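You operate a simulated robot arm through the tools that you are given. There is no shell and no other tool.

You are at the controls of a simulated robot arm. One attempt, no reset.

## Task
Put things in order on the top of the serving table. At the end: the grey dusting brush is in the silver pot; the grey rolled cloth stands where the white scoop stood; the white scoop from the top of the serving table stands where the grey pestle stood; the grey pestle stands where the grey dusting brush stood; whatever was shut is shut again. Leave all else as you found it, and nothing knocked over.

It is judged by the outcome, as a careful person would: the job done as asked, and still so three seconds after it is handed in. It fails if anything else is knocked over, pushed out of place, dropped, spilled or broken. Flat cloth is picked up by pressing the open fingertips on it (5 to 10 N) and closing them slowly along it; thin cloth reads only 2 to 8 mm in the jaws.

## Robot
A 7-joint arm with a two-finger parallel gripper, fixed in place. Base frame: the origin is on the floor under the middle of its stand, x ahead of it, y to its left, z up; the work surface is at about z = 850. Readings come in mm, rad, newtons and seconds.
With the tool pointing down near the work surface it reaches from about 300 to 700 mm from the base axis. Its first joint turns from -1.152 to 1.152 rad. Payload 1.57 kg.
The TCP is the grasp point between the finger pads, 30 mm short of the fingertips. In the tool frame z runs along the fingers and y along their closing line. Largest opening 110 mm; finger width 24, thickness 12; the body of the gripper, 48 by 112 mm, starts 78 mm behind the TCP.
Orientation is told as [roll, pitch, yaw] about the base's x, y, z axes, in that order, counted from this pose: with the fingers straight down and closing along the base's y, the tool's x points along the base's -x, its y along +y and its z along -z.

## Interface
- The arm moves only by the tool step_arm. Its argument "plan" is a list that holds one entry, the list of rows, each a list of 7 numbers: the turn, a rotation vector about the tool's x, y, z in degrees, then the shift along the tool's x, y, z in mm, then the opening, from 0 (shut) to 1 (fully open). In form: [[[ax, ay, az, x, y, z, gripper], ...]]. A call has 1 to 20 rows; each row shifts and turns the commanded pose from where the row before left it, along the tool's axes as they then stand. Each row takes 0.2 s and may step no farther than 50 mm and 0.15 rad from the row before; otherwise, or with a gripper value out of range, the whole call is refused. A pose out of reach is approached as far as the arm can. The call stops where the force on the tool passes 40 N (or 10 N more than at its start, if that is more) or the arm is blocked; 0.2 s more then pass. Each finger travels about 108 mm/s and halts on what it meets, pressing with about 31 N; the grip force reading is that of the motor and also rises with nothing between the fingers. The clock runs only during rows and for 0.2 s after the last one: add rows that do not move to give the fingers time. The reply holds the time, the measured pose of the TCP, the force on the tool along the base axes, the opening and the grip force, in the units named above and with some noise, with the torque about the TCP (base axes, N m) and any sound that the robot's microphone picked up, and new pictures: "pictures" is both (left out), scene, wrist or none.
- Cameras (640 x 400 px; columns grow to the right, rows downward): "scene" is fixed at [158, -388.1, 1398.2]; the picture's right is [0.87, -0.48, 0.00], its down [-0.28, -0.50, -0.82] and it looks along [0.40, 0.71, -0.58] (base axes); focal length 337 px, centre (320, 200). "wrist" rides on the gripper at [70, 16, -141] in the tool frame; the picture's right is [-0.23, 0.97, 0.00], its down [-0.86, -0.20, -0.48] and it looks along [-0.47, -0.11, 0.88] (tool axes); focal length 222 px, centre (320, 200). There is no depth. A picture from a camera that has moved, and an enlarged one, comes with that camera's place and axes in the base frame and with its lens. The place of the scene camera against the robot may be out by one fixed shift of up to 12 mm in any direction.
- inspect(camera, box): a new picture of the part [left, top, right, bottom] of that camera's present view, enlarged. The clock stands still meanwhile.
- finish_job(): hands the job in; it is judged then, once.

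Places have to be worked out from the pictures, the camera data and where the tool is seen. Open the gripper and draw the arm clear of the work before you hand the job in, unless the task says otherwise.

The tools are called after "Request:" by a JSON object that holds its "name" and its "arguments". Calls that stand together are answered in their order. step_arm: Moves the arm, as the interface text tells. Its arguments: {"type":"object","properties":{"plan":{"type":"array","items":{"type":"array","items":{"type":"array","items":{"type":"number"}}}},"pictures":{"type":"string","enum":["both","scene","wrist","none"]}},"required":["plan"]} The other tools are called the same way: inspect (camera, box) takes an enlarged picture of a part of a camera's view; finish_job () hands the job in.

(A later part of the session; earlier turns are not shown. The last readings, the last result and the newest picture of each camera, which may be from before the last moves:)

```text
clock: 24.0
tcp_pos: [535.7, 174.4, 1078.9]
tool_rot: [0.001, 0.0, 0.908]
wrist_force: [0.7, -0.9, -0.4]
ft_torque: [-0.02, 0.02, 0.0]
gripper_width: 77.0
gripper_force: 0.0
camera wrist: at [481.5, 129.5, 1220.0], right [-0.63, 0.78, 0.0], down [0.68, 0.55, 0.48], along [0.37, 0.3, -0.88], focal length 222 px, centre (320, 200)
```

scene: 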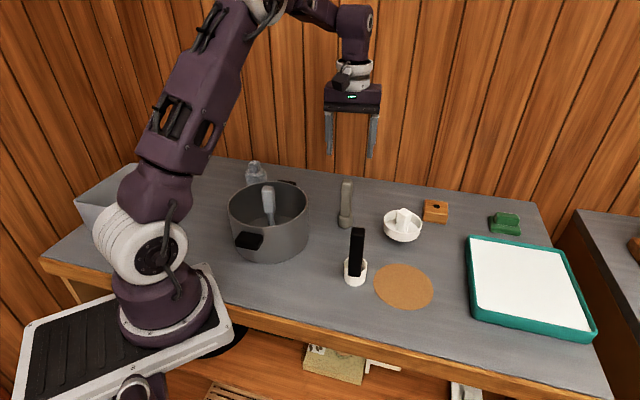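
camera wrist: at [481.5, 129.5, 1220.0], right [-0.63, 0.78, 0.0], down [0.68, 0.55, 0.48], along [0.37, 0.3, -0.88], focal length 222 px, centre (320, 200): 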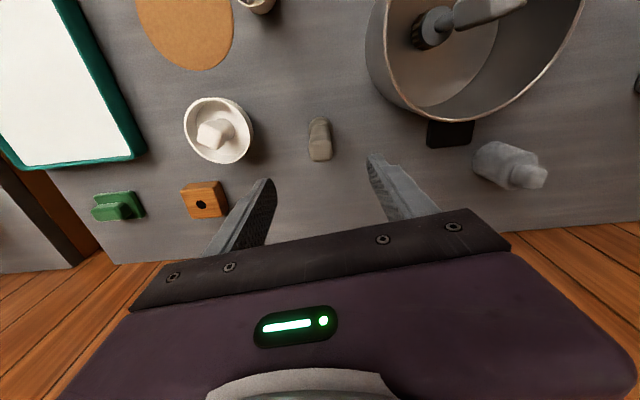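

I check the handle alignment from here.

Request:
{"name": "inspect", "arguments": {"camera": "wrist", "box": [285, 95, 355, 175]}}

Request:
{"name": "inspect", "arguments": {"camera": "wrist", "box": [430, 110, 570, 210]}}

Request:
{"name": "inspect", "arguments": {"camera": "wrist", "box": [360, 0, 600, 150]}}

```text
5.00 times, centred on (320, 135) of wrist
camera zoom: at [481.5, 129.5, 1220.0], right [-0.63, 0.78, 0.0], down [0.68, 0.55, 0.48], along [0.37, 0.3, -0.88], focal length 1111 px, centre (320, 525)
```

zoom: 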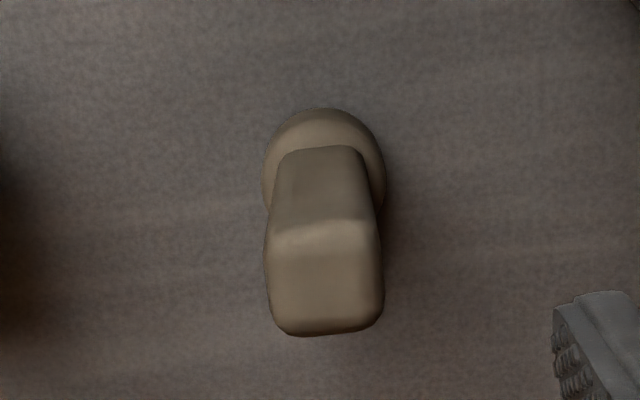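

```text
4.00 times, centred on (500, 160) of wrist
camera zoom: at [481.5, 129.5, 1220.0], right [-0.63, 0.78, 0.0], down [0.68, 0.55, 0.48], along [0.37, 0.3, -0.88], focal length 888 px, centre (-400, 360)
```

zoom: 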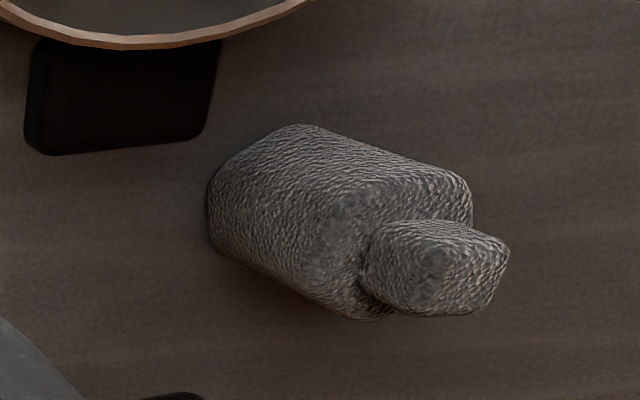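

```text
2.67 times, centred on (480, 75) of wrist
camera zoom: at [481.5, 129.5, 1220.0], right [-0.63, 0.78, 0.0], down [0.68, 0.55, 0.48], along [0.37, 0.3, -0.88], focal length 592 px, centre (-107, 533)
```

zoom: 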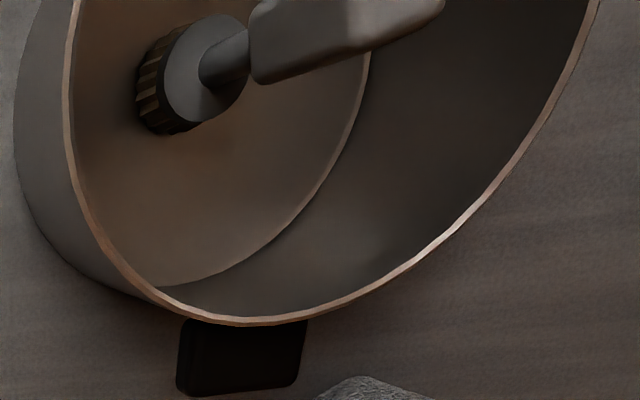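

The handle faces lie at about 46°/136°, and it's centred under the TCP within 1 mm. I turn to yaw 46° and descend to TCP z≈948.

Request:
{"name": "step_arm", "arguments": {"plan": [[[0, 0, 6, 0, 0, 0, 0.7], [0, 0, 0, 0, 0, 30, 0.7], [0, 0, 0, 0, 0, 30, 0.7], [0, 0, 0, 0, 0, 25, 0.7], [0, 0, 0, 0, 0, 25, 0.7], [0, 0, 0, 0, 0, 21, 0.7], [0, 0, 0, 0, 0, 0, 0.7]]], "pictures": "both"}}

Request:
{"name": "inspect", "arguments": {"camera": "wrist", "box": [240, 110, 420, 240]}}

```text
clock: 25.6
tcp_pos: [537.0, 173.5, 949.3]
tool_rot: [0.0, 0.0, 0.802]
wrist_force: [0.0, -0.6, -0.1]
ft_torque: [0.01, -0.06, 0.0]
gripper_width: 77.1
gripper_force: 0.1
camera wrist: at [477.9, 135.9, 1090.2], right [-0.54, 0.84, 0.0], down [0.74, 0.48, 0.48], along [0.4, 0.26, -0.88], focal length 222 px, centre (320, 200)
```

scene: 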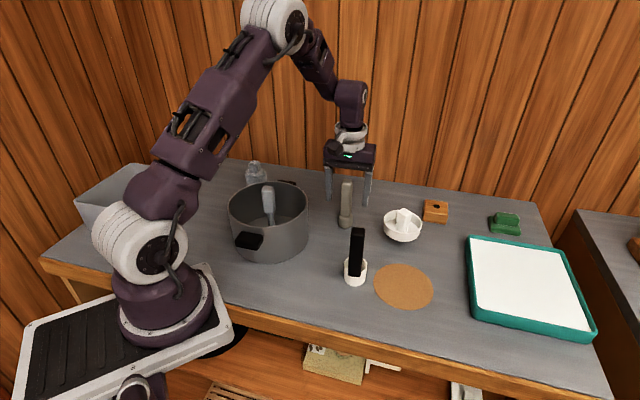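
wrist: 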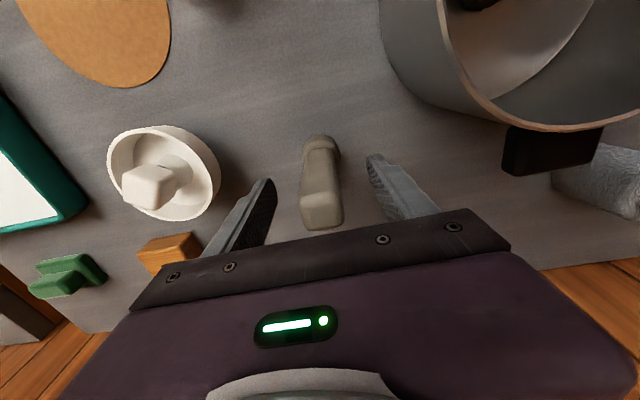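

```text
3.08 times, centred on (330, 175) of wrist
camera zoom: at [477.9, 135.9, 1090.2], right [-0.54, 0.84, 0.0], down [0.74, 0.48, 0.48], along [0.4, 0.26, -0.88], focal length 684 px, centre (289, 277)
```

zoom: 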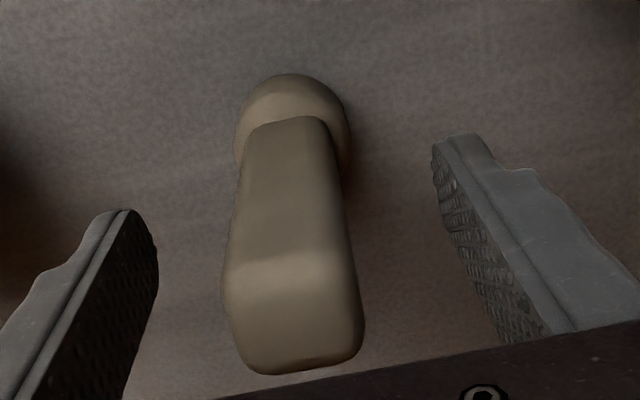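

The pestle handle is between the pads; I close gently.

Request:
{"name": "step_arm", "arguments": {"plan": [[[0, 0, 0, 0, 0, 0, 0.5], [0, 0, 0, 0, 0, 0, 0.4], [0, 0, 0, 0, 0, 0, 0.33], [0, 0, 0, 0, 0, 0, 0.28], [0, 0, 0, 0, 0, 0, 0.24], [0, 0, 0, 0, 0, 0, 0.2], [0, 0, 0, 0, 0, 0, 0.1], [0, 0, 0, 0, 0, 0, 0], [0, 0, 0, 0, 0, 0, 0]]], "pictures": "none"}}

Request:
{"name": "step_arm", "arguments": {"plan": [[[0, 0, 0, 0, 0, 0, 0]]], "pictures": "none"}}

Request:
{"name": "step_arm", "arguments": {"plan": [[[0, 0, 0, 0, 0, 0, 0]]], "pictures": "wrist"}}

```text
clock: 27.6
tcp_pos: [535.8, 174.2, 949.2]
tool_rot: [-0.001, -0.001, 0.803]
wrist_force: [-0.3, -0.1, 0.3]
ft_torque: [0.06, -0.02, 0.01]
gripper_width: 25.7
gripper_force: 31.3
```

```text
clock: 28.0
tcp_pos: [536.8, 173.3, 950.3]
tool_rot: [-0.001, -0.001, 0.803]
wrist_force: [0.3, -0.3, -0.3]
ft_torque: [0.06, -0.02, 0.0]
gripper_width: 25.8
gripper_force: 31.0
```

```text
clock: 28.4
tcp_pos: [536.4, 173.9, 949.6]
tool_rot: [0.0, 0.001, 0.802]
wrist_force: [-0.3, 0.0, 0.3]
ft_torque: [0.0, -0.04, 0.01]
gripper_width: 26.1
gripper_force: 31.0
camera wrist: at [477.9, 135.8, 1090.5], right [-0.54, 0.84, 0.0], down [0.74, 0.48, 0.48], along [0.4, 0.26, -0.88], focal length 222 px, centre (320, 200)
```

wrist: 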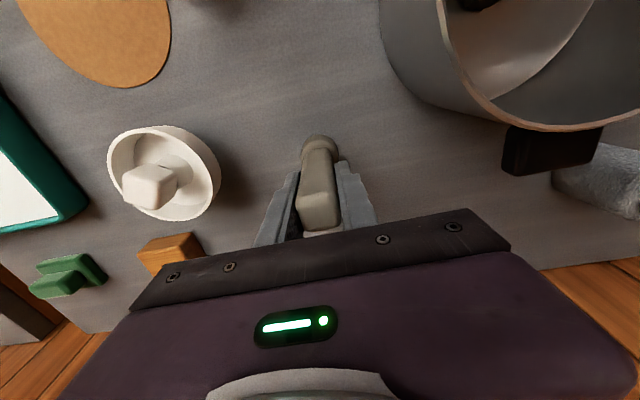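

The pestle is gripped (26 mm) at TCP ≈ (536.5,174); its base place is thus noted. I lift it 190 mm.

Request:
{"name": "step_arm", "arguments": {"plan": [[[0, 0, 0, 0, 0, -5, 0], [0, 0, 0, 0, 0, -10, 0], [0, 0, 0, 0, 0, -20, 0], [0, 0, 0, 0, 0, -30, 0], [0, 0, 0, 0, 0, -30, 0], [0, 0, 0, 0, 0, -30, 0], [0, 0, 0, 0, 0, -30, 0], [0, 0, 0, 0, 0, -20, 0], [0, 0, 0, 0, 0, -15, 0], [0, 0, 0, 0, 0, 0, 0]]], "pictures": "both"}}

```text
clock: 30.6
tcp_pos: [539.5, 174.1, 1139.7]
tool_rot: [0.0, 0.001, 0.802]
wrist_force: [0.2, 0.4, -1.5]
ft_torque: [-0.01, 0.02, 0.0]
gripper_width: 25.7
gripper_force: 30.5
camera wrist: at [481.7, 136.0, 1281.2], right [-0.54, 0.84, 0.0], down [0.74, 0.48, 0.48], along [0.4, 0.26, -0.88], focal length 222 px, centre (320, 200)
```

scene: 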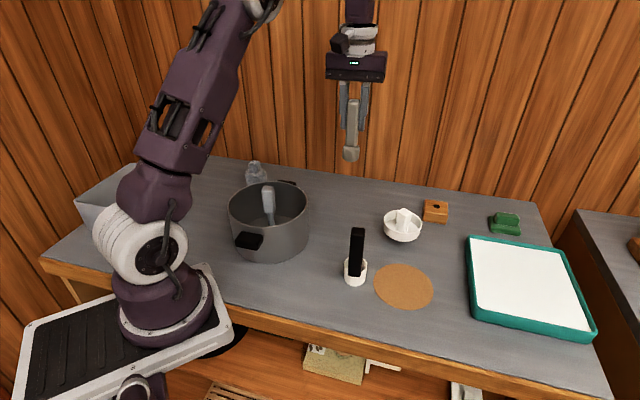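
wrist: 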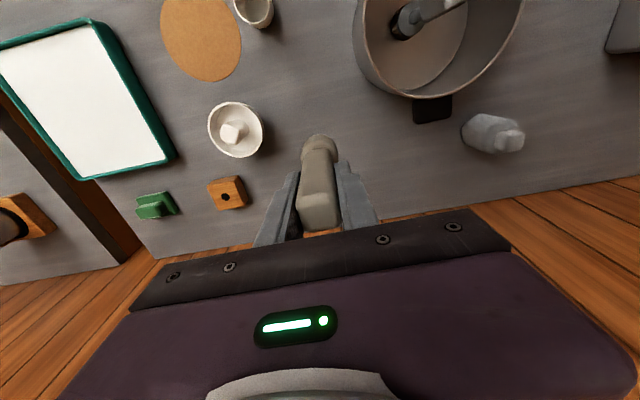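

The pestle is clear. I carry it at height to above the brush's former place (535.8,-110).

Request:
{"name": "step_arm", "arguments": {"plan": [[[0, 0, 0, 29.6, -27.8, 0, 0], [0, 0, 0, 29.6, -27.8, 0, 0], [0, 0, 0, 29.6, -27.8, 0, 0], [0, 0, 0, 29.6, -27.8, 0, 0], [0, 0, 0, 29.6, -27.8, 0, 0], [0, 0, 0, 29.6, -27.8, 0, 0], [0, 0, 0, 29.3, -28, 0, 0], [0, 0, 0, 0, 0, 0, 0], [0, 0, 0, 0, 0, 30, 0], [0, 0, 0, 0, 0, 30, 0], [0, 0, 0, 0, 0, 30, 0], [0, 0, 0, 0, 0, 0, 0]]], "pictures": "both"}}

```text
clock: 33.2
tcp_pos: [536.1, -111.4, 1048.6]
tool_rot: [0.001, -0.001, 0.804]
wrist_force: [-0.1, 0.6, -2.6]
ft_torque: [0.0, 0.02, -0.02]
gripper_width: 25.7
gripper_force: 30.8
camera wrist: at [477.7, -149.9, 1190.1], right [-0.54, 0.84, 0.0], down [0.74, 0.48, 0.48], along [0.4, 0.26, -0.88], focal length 222 px, centre (320, 200)
```

scene: 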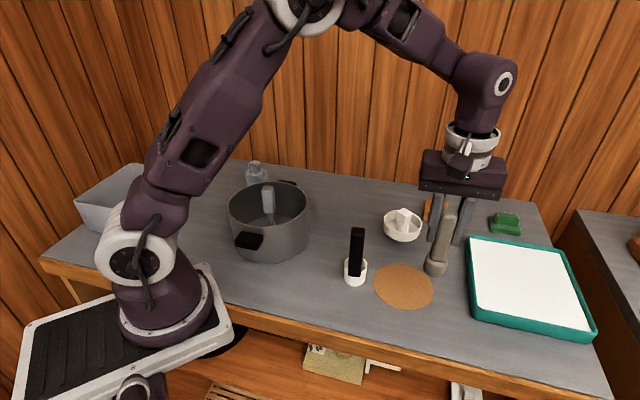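
wrist: 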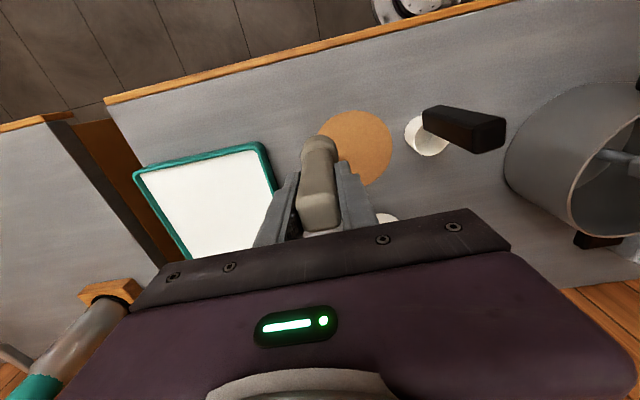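

I lower further to just above the table and read the pose to correct the last millimetres.

Request:
{"name": "step_arm", "arguments": {"plan": [[[0, 0, 0, 0, 0, 25, 0], [0, 0, 0, 0, 0, 25, 0], [0, 0, 0, 0, 0, 20, 0], [0, 0, 0, 0, 0, 12, 0], [0, 0, 0, 0, 0, 5, 0], [0, 0, 0, 0, 0, 0, 0]]], "pictures": "both"}}

Request:
{"name": "step_arm", "arguments": {"plan": [[[0, 0, 0, 0, 0, 0, 0]]], "pictures": "none"}}

Request:
{"name": "step_arm", "arguments": {"plan": [[[0, 0, 0, 0, 0, 0, 0]]], "pictures": "none"}}

```text
clock: 34.6
tcp_pos: [536.2, -111.0, 962.2]
tool_rot: [0.001, 0.0, 0.804]
wrist_force: [-0.1, 0.0, -1.5]
ft_torque: [-0.02, -0.01, 0.01]
gripper_width: 25.7
gripper_force: 31.3
camera wrist: at [477.3, -148.3, 1102.8], right [-0.54, 0.84, 0.0], down [0.74, 0.48, 0.48], along [0.4, 0.26, -0.88], focal length 222 px, centre (320, 200)
```

scene: 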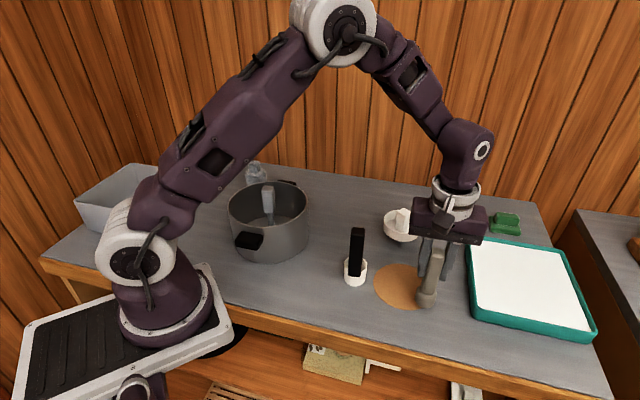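
wrist: 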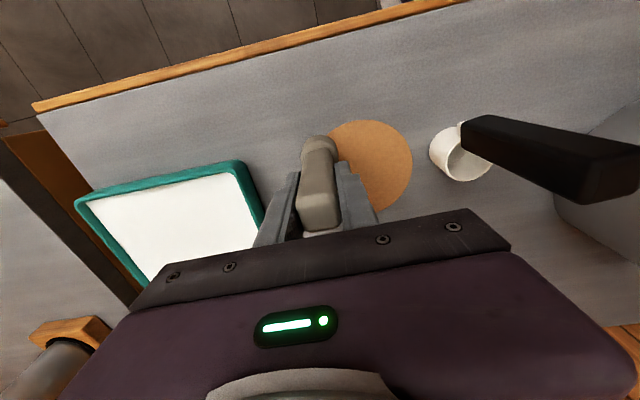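

```text
clock: 35.0
tcp_pos: [536.8, -109.4, 961.9]
tool_rot: [0.0, 0.001, 0.806]
wrist_force: [-0.3, 0.0, -1.6]
ft_torque: [-0.01, 0.01, 0.0]
gripper_width: 25.7
gripper_force: 31.1
```

```text
clock: 35.4
tcp_pos: [536.4, -110.8, 962.3]
tool_rot: [0.001, -0.001, 0.801]
wrist_force: [0.8, -0.7, -2.1]
ft_torque: [-0.01, 0.01, -0.02]
gripper_width: 25.6
gripper_force: 30.8
```

Position (536.4,-110.4) is on target. I lower the final 12 mm, feeling for contact.

Request:
{"name": "step_arm", "arguments": {"plan": [[[0, 0, 0, 0, 0, 5, 0], [0, 0, 0, 0, 0, 4, 0], [0, 0, 0, 0, 0, 2, 0], [0, 0, 0, 0, 0, 0, 0]]], "pictures": "none"}}

Request:
{"name": "step_arm", "arguments": {"plan": [[[0, 0, 0, 0, 0, 1, 0], [0, 0, 0, 0, 0, 0, 0]]], "pictures": "none"}}

```text
clock: 36.4
tcp_pos: [536.9, -109.1, 951.6]
tool_rot: [0.001, -0.001, 0.802]
wrist_force: [-0.6, -0.3, -2.2]
ft_torque: [0.03, 0.02, -0.01]
gripper_width: 25.8
gripper_force: 30.8
```

```text
clock: 37.0
tcp_pos: [537.1, -108.6, 950.1]
tool_rot: [0.0, 0.0, 0.801]
wrist_force: [0.2, 0.2, -2.2]
ft_torque: [0.02, -0.02, -0.03]
gripper_width: 25.7
gripper_force: 31.2
```

Request:
{"name": "step_arm", "arguments": {"plan": [[[0, 0, 0, 0, 0, 0.7, 0], [0, 0, 0, 0, 0, 0, 0]]], "pictures": "none"}}

Request:
{"name": "step_arm", "arguments": {"plan": [[[0, 0, 0, 0, 0, 0.5, 0], [0, 0, 0, 0, 0, 0, 0]]], "pictures": "none"}}

```text
clock: 37.6
tcp_pos: [536.0, -108.9, 948.7]
tool_rot: [-0.001, 0.0, 0.802]
wrist_force: [0.7, 0.0, 6.8]
ft_torque: [0.14, 0.09, 0.0]
gripper_width: 25.6
gripper_force: 30.8
```

```text
clock: 38.2
tcp_pos: [535.6, -110.9, 948.6]
tool_rot: [-0.001, -0.002, 0.805]
wrist_force: [-2.5, 0.2, 24.7]
ft_torque: [0.17, 0.33, -0.01]
gripper_width: 25.4
gripper_force: 30.8
```

The pestle now rests on the table (contact force read). I ease back 0.7 mm and open the fingers gradually.

Request:
{"name": "step_arm", "arguments": {"plan": [[[0, 0, 0, 0, 0, -0.8, 0], [0, 0, 0, 0, 0, 0, 0.16], [0, 0, 0, 0, 0, 0, 0.22], [0, 0, 0, 0, 0, 0, 0.26], [0, 0, 0, 0, 0, 0, 0.3], [0, 0, 0, 0, 0, 0, 0.36], [0, 0, 0, 0, 0, 0, 0.45], [0, 0, 0, 0, 0, 0, 0.55], [0, 0, 0, 0, 0, 0, 0.55]]], "pictures": "both"}}

```text
clock: 40.2
tcp_pos: [535.3, -109.2, 949.6]
tool_rot: [-0.001, 0.0, 0.803]
wrist_force: [1.1, 0.1, 0.6]
ft_torque: [0.02, 0.0, 0.02]
gripper_width: 60.6
gripper_force: 0.1
camera wrist: at [476.8, -147.6, 1090.6], right [-0.54, 0.84, 0.0], down [0.74, 0.48, 0.48], along [0.4, 0.26, -0.88], focal length 222 px, centre (320, 200)
```

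scene: 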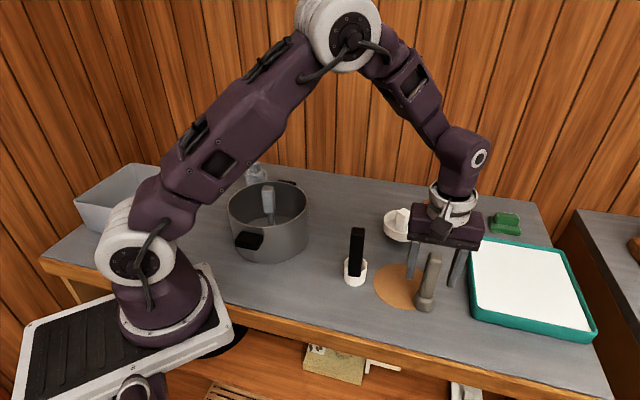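
wrist: 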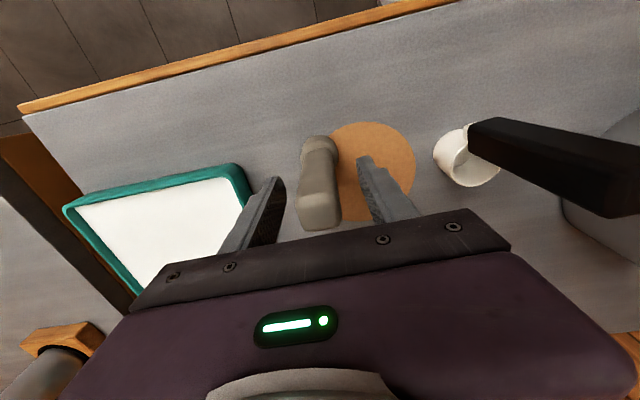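

The pestle stands free where the brush was. I raise the gripper straight up.

Request:
{"name": "step_arm", "arguments": {"plan": [[[0, 0, 0, 0, 0, -10, 0.55], [0, 0, 0, 0, 0, -20, 0.55], [0, 0, 0, 0, 0, -30, 0.55], [0, 0, 0, 0, 0, -40, 0.55], [0, 0, 0, 0, 0, -40, 0.55], [0, 0, 0, 0, 0, -40, 0.55], [0, 0, 0, 0, 0, 0, 0.55]]], "pictures": "both"}}

Request:
{"name": "inspect", "arguments": {"camera": "scene", "box": [320, 200, 480, 330]}}

Request:
{"name": "inspect", "arguments": {"camera": "wrist", "box": [380, 70, 520, 170]}}

```text
clock: 41.8
tcp_pos: [531.8, -112.0, 1131.4]
tool_rot: [-0.001, -0.001, 0.802]
wrist_force: [0.9, -0.2, -0.1]
ft_torque: [0.03, 0.0, 0.02]
gripper_width: 60.6
gripper_force: 0.1
camera wrist: at [473.3, -148.7, 1271.8], right [-0.54, 0.84, 0.0], down [0.74, 0.48, 0.48], along [0.4, 0.26, -0.88], focal length 222 px, centre (320, 200)
```

scene: 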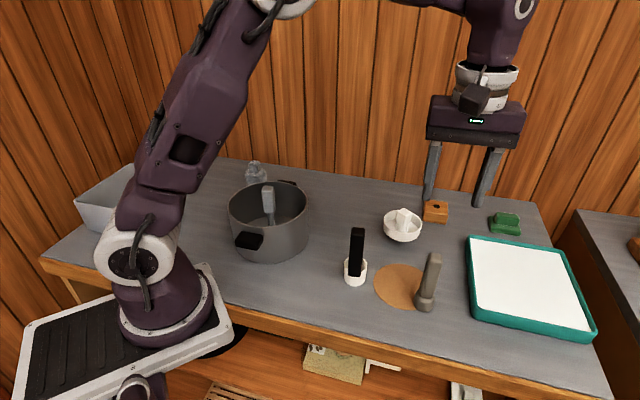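
wrist: 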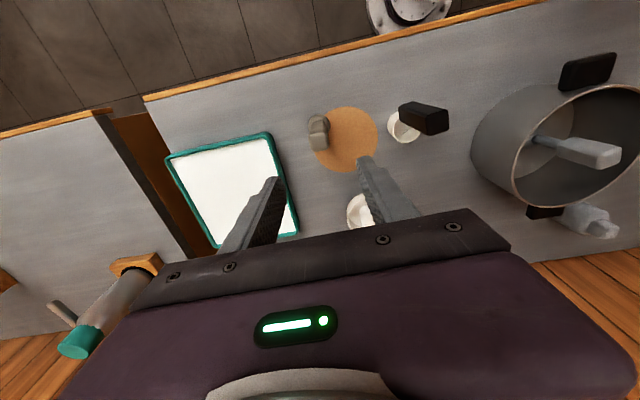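

```text
3.08 times, centred on (400, 265) of scene
camera zoom: at [158.0, -388.1, 1398.2], right [0.87, -0.48, 0.0], down [-0.28, -0.5, -0.82], along [0.4, 0.71, -0.58], focal length 1037 px, centre (74, 0)
```

zoom: 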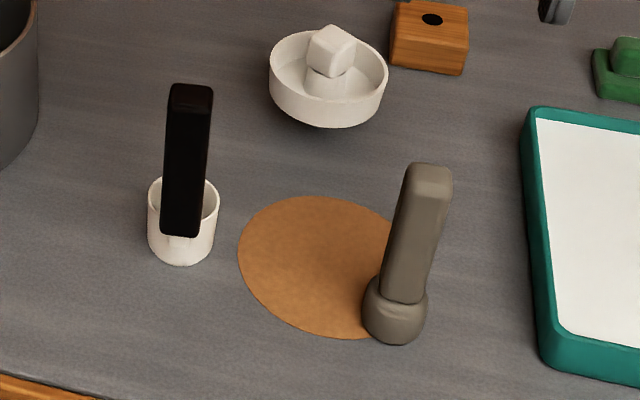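

```text
4.00 times, centred on (450, 120) of wrist
camera zoom: at [473.3, -148.7, 1271.8], right [-0.54, 0.84, 0.0], down [0.74, 0.48, 0.48], along [0.4, 0.26, -0.88], focal length 888 px, centre (-200, 520)
```

zoom: 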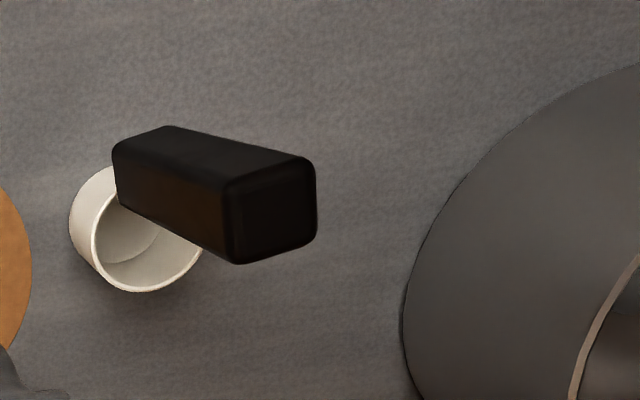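

The pestle stands upright in the brush's old place. Next the scoop: cup centre near (455,11), handle near (438,-2). I move above the handle for a closer look.

Request:
{"name": "step_arm", "arguments": {"plan": [[[0, 0, 0, -3.5, 36, 0, 0.7], [0, 0, 0, -3.5, 36, 0, 0.7], [0, 0, 0, -3.5, 36, 0, 0.7], [0, 0, 0, -3.4, 36, 0, 0.7], [0, 0, 0, 0, 0, 40, 0.7], [0, 0, 0, 0, 0, 0, 0.7]]], "pictures": "both"}}

Request:
{"name": "inspect", "arguments": {"camera": "wrist", "box": [260, 80, 400, 200]}}

```text
clock: 43.2
tcp_pos: [441.0, 3.4, 1086.6]
tool_rot: [0.0, 0.001, 0.802]
wrist_force: [-0.4, 0.5, 0.1]
ft_torque: [-0.04, 0.0, -0.02]
gripper_width: 76.9
gripper_force: 0.1
camera wrist: at [382.1, -34.8, 1227.8], right [-0.54, 0.84, 0.0], down [0.74, 0.48, 0.48], along [0.4, 0.26, -0.88], focal length 222 px, centre (320, 200)
```

scene: 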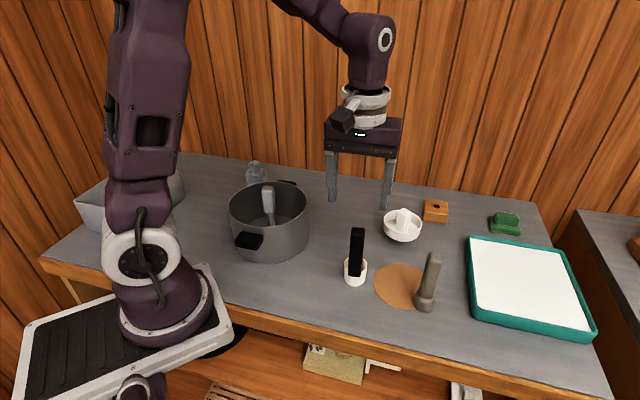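
wrist: 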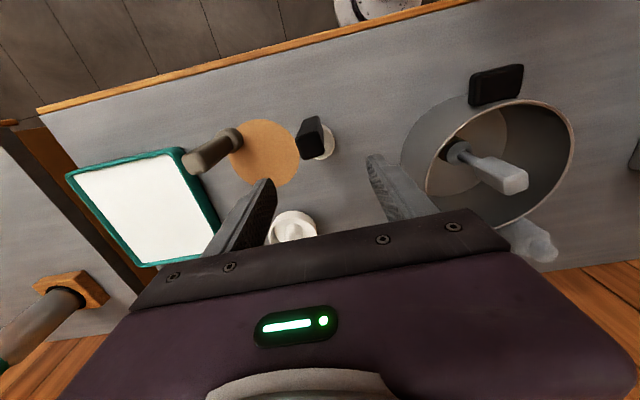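

```text
3.33 times, centred on (330, 140) of wrist
camera zoom: at [382.1, -34.8, 1227.8], right [-0.54, 0.84, 0.0], down [0.74, 0.48, 0.48], along [0.4, 0.26, -0.88], focal length 740 px, centre (287, 400)
```

zoom: 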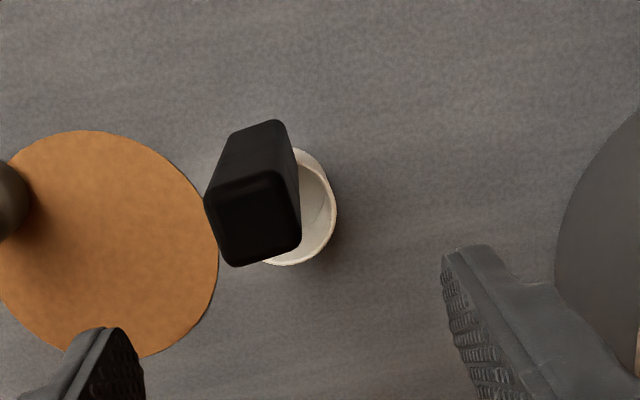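

The handle centre is (442,-8), its faces at about 50°/141°; the cup centre is about (454.5,7.5). I shift over the handle, turn to yaw 50° and descend to z≈948.

Request:
{"name": "step_arm", "arguments": {"plan": [[[0, 0, 0, 8.5, -8.9, 0, 0.75], [0, 0, -4, 0, 0, 0, 0.75], [0, 0, 0, 0, 0, 30, 0.75], [0, 0, 0, 0, 0, 30, 0.75], [0, 0, 0, 0, 0, 30, 0.75], [0, 0, 0, 0, 0, 25, 0.75], [0, 0, 0, 0, 0, 24, 0.75], [0, 0, 0, 0, 0, 0, 0.75]]], "pictures": "both"}}

Request:
{"name": "inspect", "arguments": {"camera": "wrist", "box": [230, 100, 420, 240]}}

Request:
{"name": "inspect", "arguments": {"camera": "scene", "box": [300, 180, 420, 300]}}

```text
clock: 45.0
tcp_pos: [442.4, -11.5, 948.8]
tool_rot: [-0.001, 0.001, 0.873]
wrist_force: [0.5, -0.1, 1.1]
ft_torque: [-0.04, -0.01, -0.01]
gripper_width: 82.4
gripper_force: 0.0
camera wrist: at [385.7, -54.5, 1090.1], right [-0.6, 0.8, 0.0], down [0.7, 0.53, 0.48], along [0.38, 0.29, -0.88], focal length 222 px, centre (320, 200)
```

scene: 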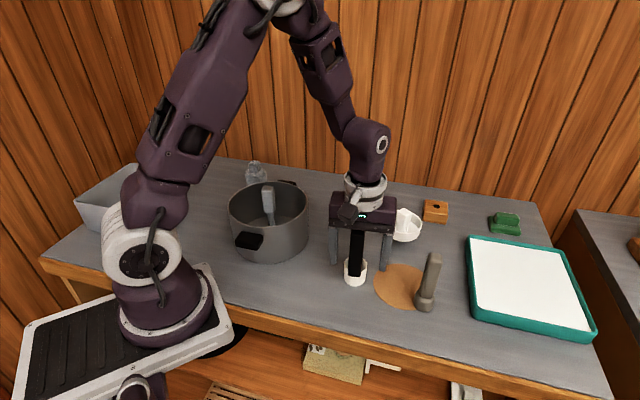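
wrist: 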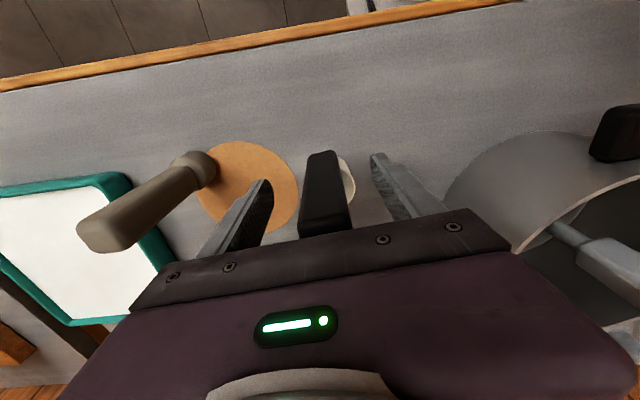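

```text
2.86 times, centred on (325, 170) of wrist
camera zoom: at [385.7, -54.5, 1090.1], right [-0.6, 0.8, 0.0], down [0.7, 0.53, 0.48], along [0.38, 0.29, -0.88], focal length 635 px, centre (306, 286)
```

zoom: 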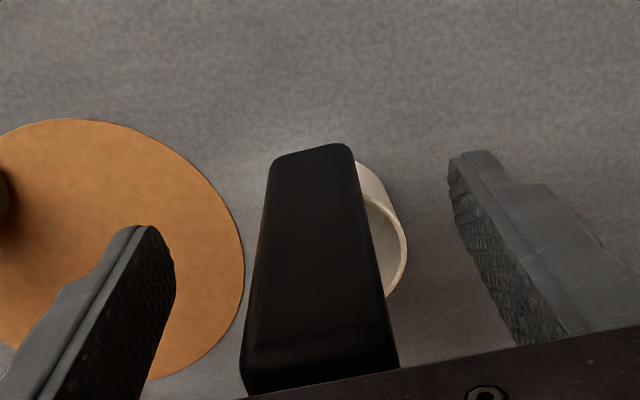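

```text
3.33 times, centred on (360, 240) of scene
camera zoom: at [158.0, -388.1, 1398.2], right [0.87, -0.48, 0.0], down [-0.28, -0.5, -0.82], along [0.4, 0.71, -0.58], focal length 1124 px, centre (187, 67)
```

zoom: 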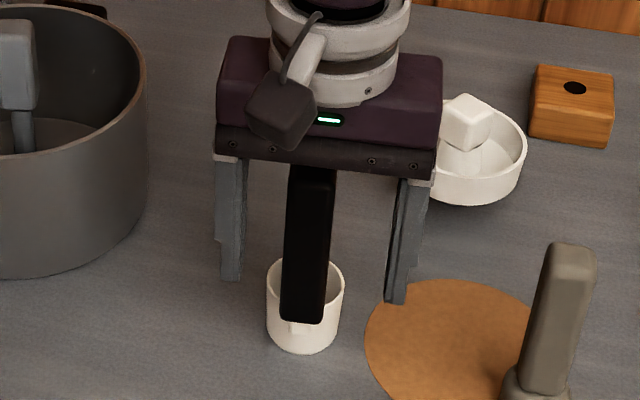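

The handle is centred between the pads; I close gently and read the pose.

Request:
{"name": "step_arm", "arguments": {"plan": [[[0, 0, 0, 0, 0, 0, 0.55], [0, 0, 0, 0, 0, 0, 0.42], [0, 0, 0, 0, 0, 0, 0.35], [0, 0, 0, 0, 0, 0, 0.3], [0, 0, 0, 0, 0, 0, 0.26], [0, 0, 0, 0, 0, 0, 0.22], [0, 0, 0, 0, 0, 0, 0.15], [0, 0, 0, 0, 0, 0, 0], [0, 0, 0, 0, 0, 0, 0]]], "pictures": "none"}}

Request:
{"name": "step_arm", "arguments": {"plan": [[[0, 0, 0, 0, 0, 0, 0]]], "pictures": "none"}}

Request:
{"name": "step_arm", "arguments": {"plan": [[[0, 0, 0, 0, 0, 0, 0]]], "pictures": "wrist"}}

Request:
{"name": "inspect", "arguments": {"camera": "wrist", "box": [230, 100, 420, 240]}}

```text
clock: 47.0
tcp_pos: [442.0, -11.7, 949.3]
tool_rot: [-0.001, 0.001, 0.873]
wrist_force: [-0.4, 1.2, -0.2]
ft_torque: [0.02, -0.02, -0.01]
gripper_width: 25.5
gripper_force: 31.6
```

```text
clock: 47.4
tcp_pos: [441.0, -11.8, 949.0]
tool_rot: [-0.001, -0.001, 0.873]
wrist_force: [-0.3, -0.2, -0.9]
ft_torque: [-0.02, -0.04, -0.01]
gripper_width: 25.6
gripper_force: 31.3
```

```text
clock: 47.8
tcp_pos: [441.7, -12.1, 949.5]
tool_rot: [0.0, 0.0, 0.875]
wrist_force: [0.2, 0.2, -0.1]
ft_torque: [0.0, 0.01, -0.01]
gripper_width: 25.5
gripper_force: 31.2
camera wrist: at [385.7, -54.5, 1090.4], right [-0.6, 0.8, 0.0], down [0.7, 0.53, 0.48], along [0.38, 0.29, -0.88], focal length 222 px, centre (320, 200)
```

wrist: 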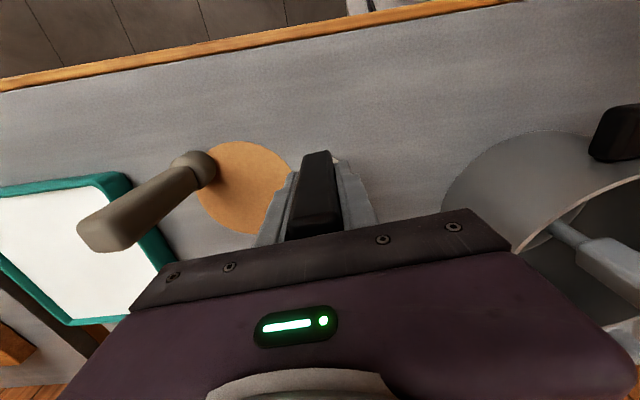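

```text
2.86 times, centred on (325, 170) of wrist
camera zoom: at [385.7, -54.5, 1090.4], right [-0.6, 0.8, 0.0], down [0.7, 0.53, 0.48], along [0.38, 0.29, -0.88], focal length 635 px, centre (306, 286)
```

zoom: 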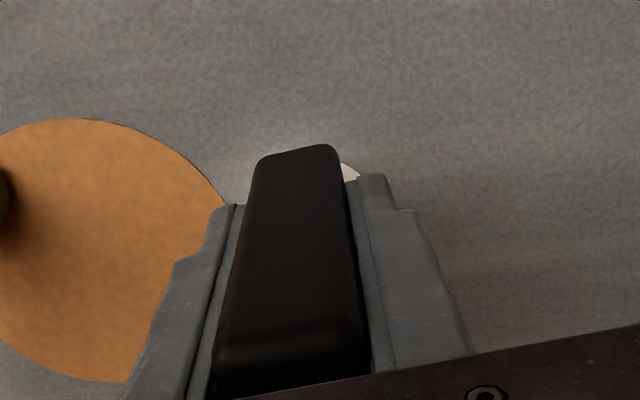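

The scoop is held (25.5 mm); it slid about 4 mm into the grip, so its original cup centre was about (453.7,7). I lift it slowly.

Request:
{"name": "step_arm", "arguments": {"plan": [[[0, 0, 0, 0, 0, -5, 0], [0, 0, 0, 0, 0, -10, 0], [0, 0, 0, 0, 0, -20, 0], [0, 0, 0, 0, 0, -30, 0], [0, 0, 0, 0, 0, -30, 0], [0, 0, 0, 0, 0, -30, 0], [0, 0, 0, 0, 0, -30, 0], [0, 0, 0, 0, 0, -20, 0], [0, 0, 0, 0, 0, -10, 0], [0, 0, 0, 0, 0, 0, 0]]], "pictures": "both"}}

Request:
{"name": "inspect", "arguments": {"camera": "scene", "box": [300, 60, 440, 300]}}

```text
clock: 50.0
tcp_pos: [442.3, -10.9, 1137.3]
tool_rot: [0.002, 0.0, 0.872]
wrist_force: [-0.6, -0.4, -0.6]
ft_torque: [-0.01, -0.03, -0.03]
gripper_width: 25.4
gripper_force: 30.9
camera wrist: at [385.8, -53.3, 1277.4], right [-0.6, 0.8, 0.0], down [0.7, 0.53, 0.48], along [0.38, 0.29, -0.88], focal length 222 px, centre (320, 200)
```

scene: 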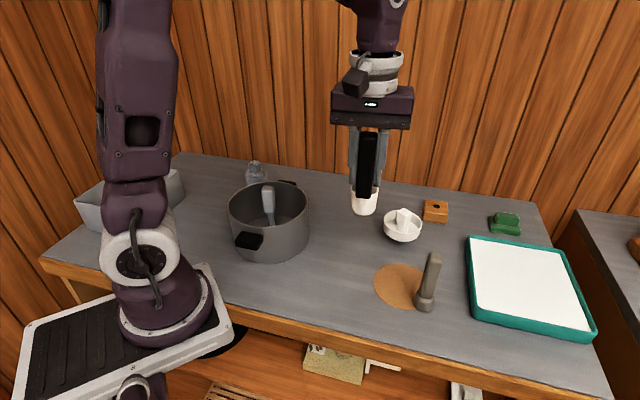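
wrist: 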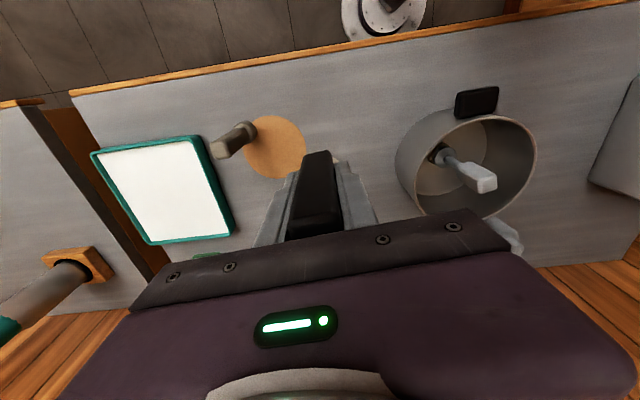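

```text
1.67 times, centred on (370, 180) of scene
camera zoom: at [158.0, -388.1, 1398.2], right [0.87, -0.48, 0.0], down [-0.28, -0.5, -0.82], along [0.4, 0.71, -0.58], focal length 562 px, centre (237, 233)
```

zoom: 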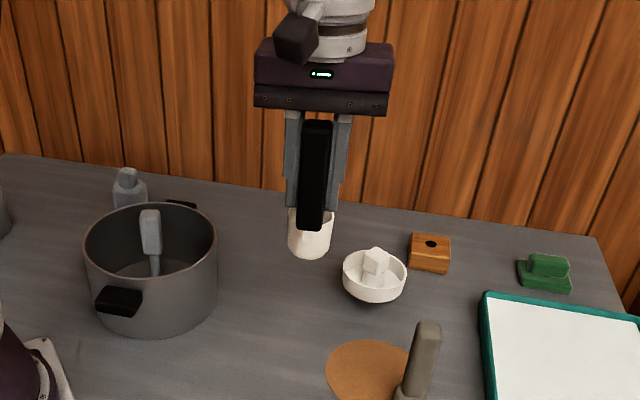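

The scoop hangs level. I carry it to TCP (522,158), which puts the cup centre over the pestle's former place, and start down.

Request:
{"name": "step_arm", "arguments": {"plan": [[[0, 0, 0, -36.2, 9.6, 0, 0], [0, 0, 0, -36.2, 9.6, 0, 0], [0, 0, 0, -36.2, 9.6, 0, 0], [0, 0, 0, -36.2, 9.5, 0, 0], [0, 0, 0, -36.1, 9.5, 0, 0], [0, 0, 0, 0, 0, 0, 0], [0, 0, 0, 0, 0, 30, 0], [0, 0, 0, 0, 0, 30, 0], [0, 0, 0, 0, 0, 0, 0]]], "pictures": "both"}}

Request:
{"name": "inspect", "arguments": {"camera": "scene", "box": [300, 100, 420, 260]}}

```text
clock: 52.0
tcp_pos: [520.2, 160.9, 1076.2]
tool_rot: [0.0, 0.001, 0.871]
wrist_force: [0.2, 0.4, -0.8]
ft_torque: [0.01, 0.03, 0.01]
gripper_width: 25.3
gripper_force: 30.9
camera wrist: at [464.2, 117.9, 1216.5], right [-0.6, 0.8, 0.0], down [0.7, 0.53, 0.48], along [0.38, 0.29, -0.88], focal length 222 px, centre (320, 200)
```

scene: 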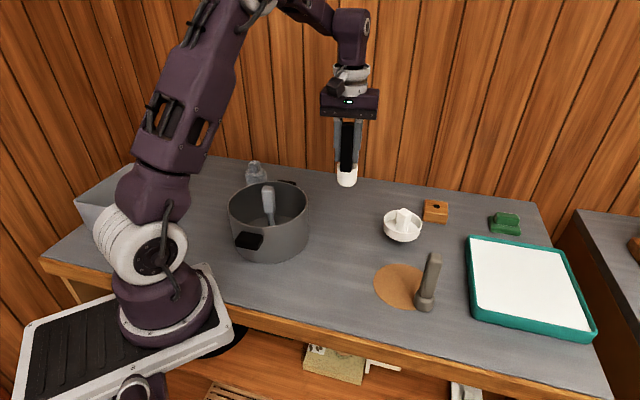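
wrist: 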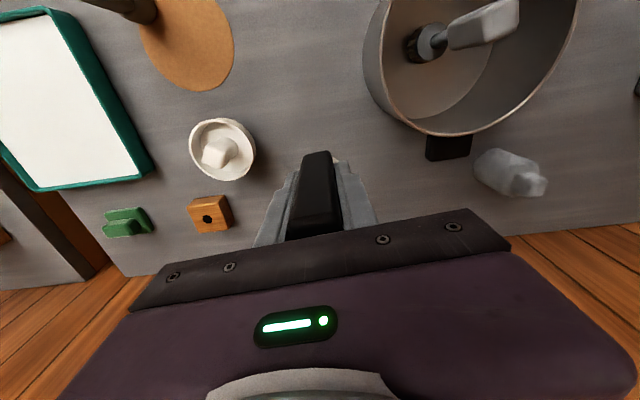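

```text
2.50 times, centred on (360, 180) of scene
camera zoom: at [158.0, -388.1, 1398.2], right [0.87, -0.48, 0.0], down [-0.28, -0.5, -0.82], along [0.4, 0.71, -0.58], focal length 843 px, centre (220, 250)
```

zoom: 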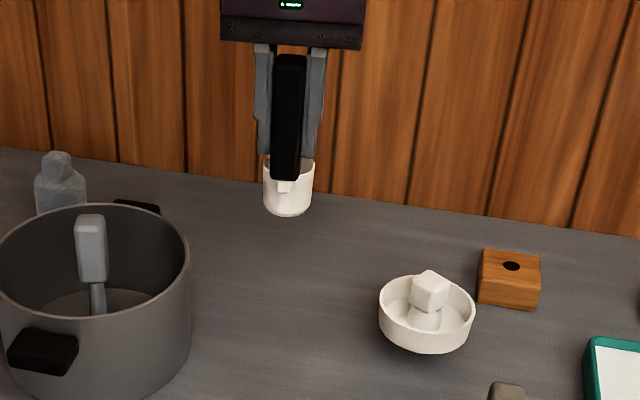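

I lower to about 15 mm above the table and read the pose.

Request:
{"name": "step_arm", "arguments": {"plan": [[[0, 0, 0, 0, 0, 30, 0], [0, 0, 0, 0, 0, 30, 0], [0, 0, 0, 0, 0, 25, 0], [0, 0, 0, 0, 0, 20, 0], [0, 0, 0, 0, 0, 7, 0], [0, 0, 0, 0, 0, 0, 0]]], "pictures": "both"}}

Request:
{"name": "step_arm", "arguments": {"plan": [[[0, 0, 0, 0, 0, 0, 0]]], "pictures": "none"}}

Request:
{"name": "inspect", "arguments": {"camera": "scene", "box": [300, 150, 400, 250]}}

```text
clock: 53.4
tcp_pos: [520.8, 159.6, 963.0]
tool_rot: [0.0, -0.001, 0.873]
wrist_force: [0.9, 0.0, -0.8]
ft_torque: [-0.02, -0.02, -0.03]
gripper_width: 25.4
gripper_force: 30.9
camera wrist: at [465.0, 116.8, 1103.6], right [-0.6, 0.8, 0.0], down [0.7, 0.53, 0.48], along [0.38, 0.29, -0.88], focal length 222 px, centre (320, 200)
```

scene: 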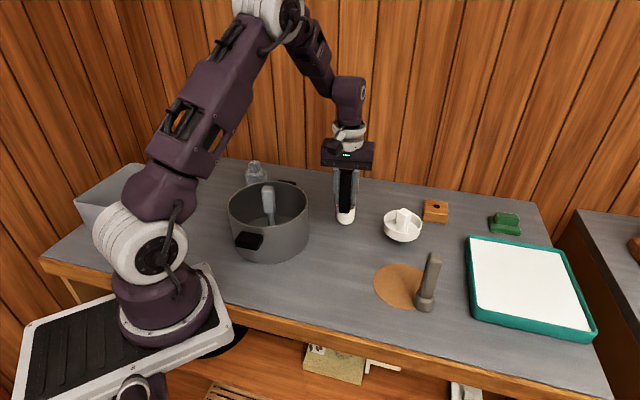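
wrist: 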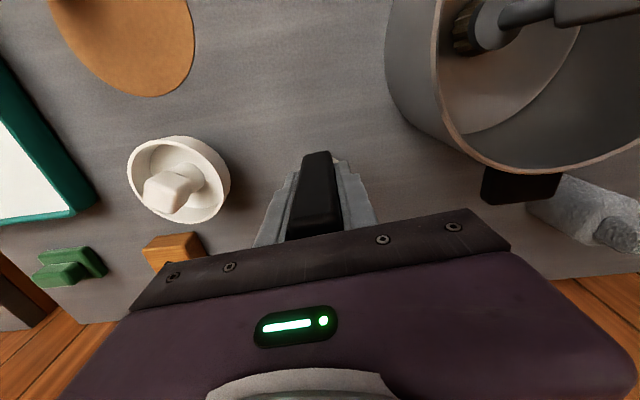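

```text
clock: 53.8
tcp_pos: [521.0, 160.1, 962.5]
tool_rot: [0.0, 0.0, 0.872]
wrist_force: [-0.6, -0.3, -1.6]
ft_torque: [-0.03, 0.03, -0.02]
gripper_width: 25.5
gripper_force: 30.2
```

```text
4.00 times, centred on (350, 200) of scene
camera zoom: at [158.0, -388.1, 1398.2], right [0.87, -0.48, 0.0], down [-0.28, -0.5, -0.82], along [0.4, 0.71, -0.58], focal length 1348 px, centre (200, 200)
```

zoom: 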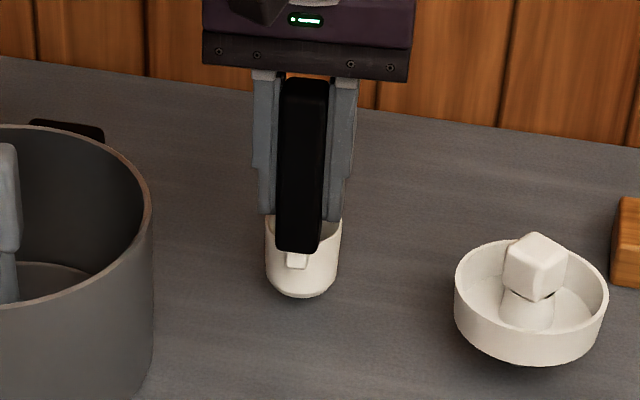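

It matches the pestle's place (the cup base projects to the same scene pixel). I make a 2 mm correction and lower the final 12 mm.

Request:
{"name": "step_arm", "arguments": {"plan": [[[0, 0, 0, 0.4, -1.5, 4, 0], [0, 0, 0, 0, 0, 4, 0], [0, 0, 0, 0, 0, 3, 0], [0, 0, 0, 0, 0, 1, 0], [0, 0, 0, 0, 0, 0, 0]]], "pictures": "none"}}

Request:
{"name": "step_arm", "arguments": {"plan": [[[0, 0, 0, 0, 0, 0.8, 0], [0, 0, 0, 0, 0, 0, 0]]], "pictures": "none"}}

```text
clock: 55.0
tcp_pos: [521.5, 156.7, 951.5]
tool_rot: [0.0, 0.002, 0.872]
wrist_force: [0.7, -0.3, 0.5]
ft_torque: [0.01, 0.0, 0.01]
gripper_width: 25.4
gripper_force: 30.9
```

```text
clock: 55.6
tcp_pos: [522.8, 156.8, 950.8]
tool_rot: [-0.001, -0.003, 0.872]
wrist_force: [-1.2, -0.4, -0.4]
ft_torque: [-0.01, -0.02, 0.02]
gripper_width: 25.4
gripper_force: 30.9
```

No contact yet at z≈950.5; I go on down in sub-millimetre steps.

Request:
{"name": "step_arm", "arguments": {"plan": [[[0, 0, 0, 0, 0, 0.8, 0], [0, 0, 0, 0, 0, 0, 0]]], "pictures": "none"}}

Request:
{"name": "step_arm", "arguments": {"plan": [[[0, 0, 0, 0, 0, 0.6, 0], [0, 0, 0, 0, 0, 0, 0]]], "pictures": "none"}}

```text
clock: 56.2
tcp_pos: [521.7, 155.9, 949.1]
tool_rot: [0.0, -0.001, 0.872]
wrist_force: [-0.3, -0.1, -0.3]
ft_torque: [-0.03, 0.04, -0.01]
gripper_width: 25.4
gripper_force: 30.9
```

```text
clock: 56.8
tcp_pos: [522.3, 156.0, 949.3]
tool_rot: [0.0, -0.001, 0.873]
wrist_force: [-0.9, -2.2, 6.0]
ft_torque: [-0.1, 0.13, 0.01]
gripper_width: 25.4
gripper_force: 31.2
```

Light contact (6 N): the scoop rests on the table. I open the fingers gradually.

Request:
{"name": "step_arm", "arguments": {"plan": [[[0, 0, 0, 0, 0, -0.3, 0], [0, 0, 0, 0, 0, 0, 0.15], [0, 0, 0, 0, 0, 0, 0.21], [0, 0, 0, 0, 0, 0, 0.25], [0, 0, 0, 0, 0, 0, 0.3], [0, 0, 0, 0, 0, 0, 0.38], [0, 0, 0, 0, 0, 0, 0.5], [0, 0, 0, 0, 0, 0, 0.6], [0, 0, 0, 0, 0, 0, 0.6]]], "pictures": "both"}}

```text
clock: 58.8
tcp_pos: [522.4, 157.2, 950.1]
tool_rot: [0.0, 0.0, 0.872]
wrist_force: [0.4, -0.1, -0.1]
ft_torque: [-0.02, -0.02, -0.01]
gripper_width: 65.9
gripper_force: 0.2
camera wrist: at [466.5, 114.0, 1090.5], right [-0.6, 0.8, 0.0], down [0.7, 0.53, 0.48], along [0.38, 0.29, -0.88], focal length 222 px, centre (320, 200)
```

scene: 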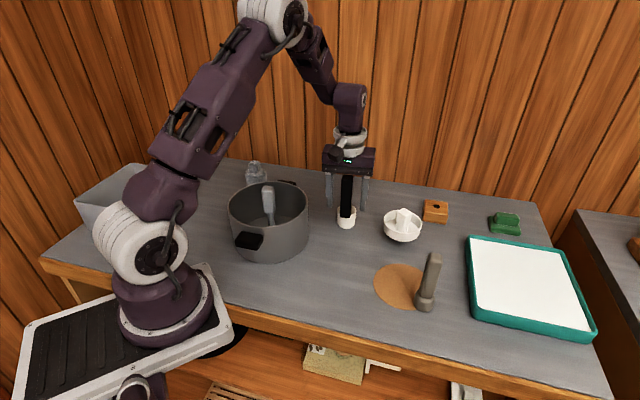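
wrist: 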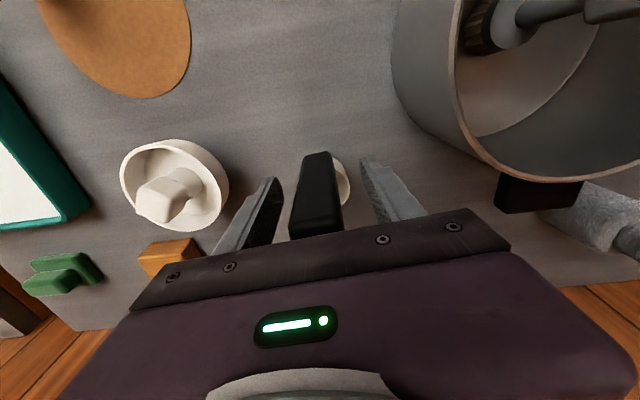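

The scoop stands free. I raise the gripper straight up and look for the cloth roll.

Request:
{"name": "step_arm", "arguments": {"plan": [[[0, 0, 0, 0, 0, -10, 0.6], [0, 0, 0, 0, 0, -20, 0.6], [0, 0, 0, 0, 0, -30, 0.6], [0, 0, 0, 0, 0, -40, 0.6], [0, 0, 0, 0, 0, -40, 0.6], [0, 0, 0, 0, 0, -30, 0.6], [0, 0, 0, 0, 0, 0, 0.6]]], "pictures": "both"}}

Request:
{"name": "inspect", "arguments": {"camera": "wrist", "box": [420, 90, 580, 210]}}

Request:
{"name": "inspect", "arguments": {"camera": "scene", "box": [300, 160, 460, 280]}}

```text
clock: 60.4
tcp_pos: [522.4, 155.9, 1118.3]
tool_rot: [0.0, -0.001, 0.874]
wrist_force: [0.0, -0.2, 0.3]
ft_torque: [0.06, 0.0, -0.02]
gripper_width: 66.1
gripper_force: 0.1
camera wrist: at [466.1, 113.4, 1259.5], right [-0.6, 0.8, 0.0], down [0.7, 0.53, 0.48], along [0.38, 0.29, -0.88], focal length 222 px, centre (320, 200)
```

scene: 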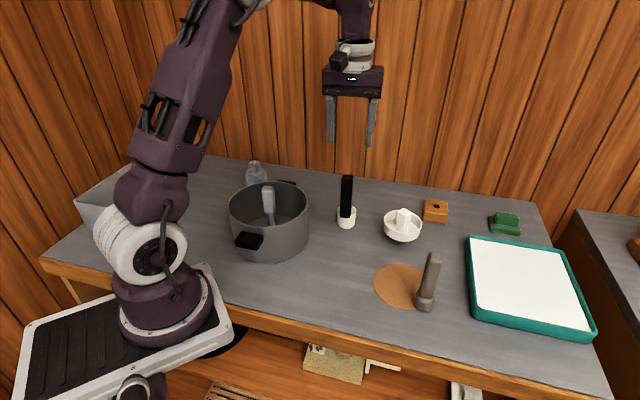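
wrist: 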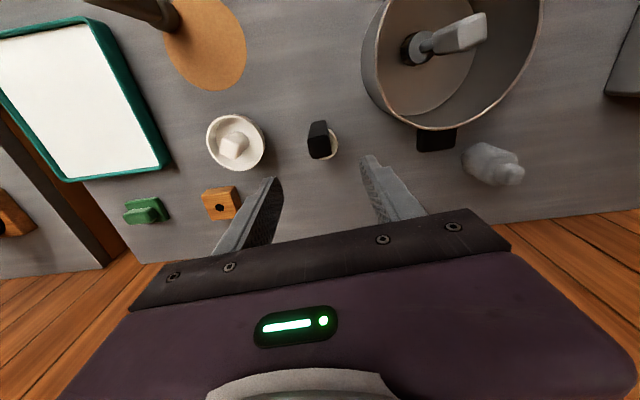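

```text
3.33 times, centred on (500, 150) of wrist
camera zoom: at [466.1, 113.4, 1259.5], right [-0.6, 0.8, 0.0], down [0.7, 0.53, 0.48], along [0.38, 0.29, -0.88], focal length 740 px, centre (-280, 367)
```

zoom: 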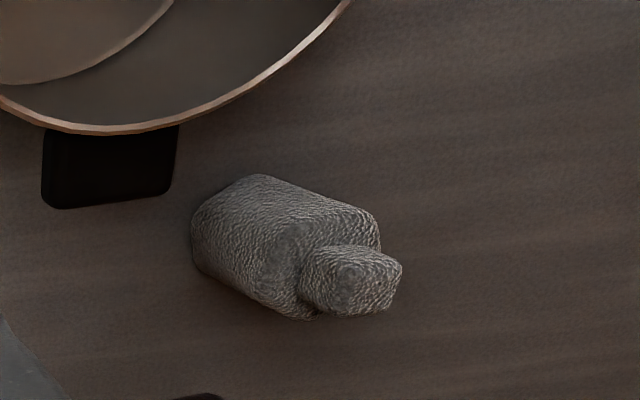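

```text
3.33 times, centred on (380, 220) of scene
camera zoom: at [158.0, -388.1, 1398.2], right [0.87, -0.48, 0.0], down [-0.28, -0.5, -0.82], along [0.4, 0.71, -0.58], focal length 1124 px, centre (120, 133)
```

zoom: 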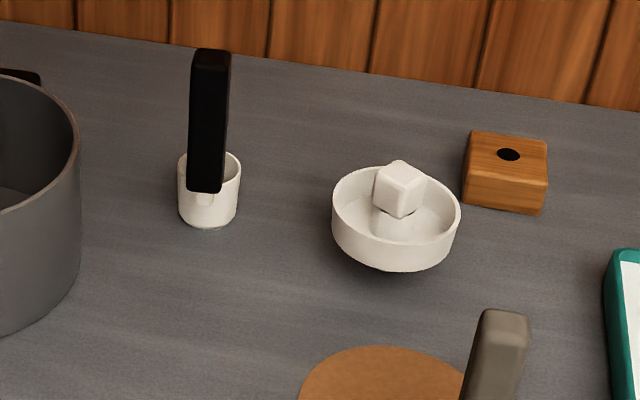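

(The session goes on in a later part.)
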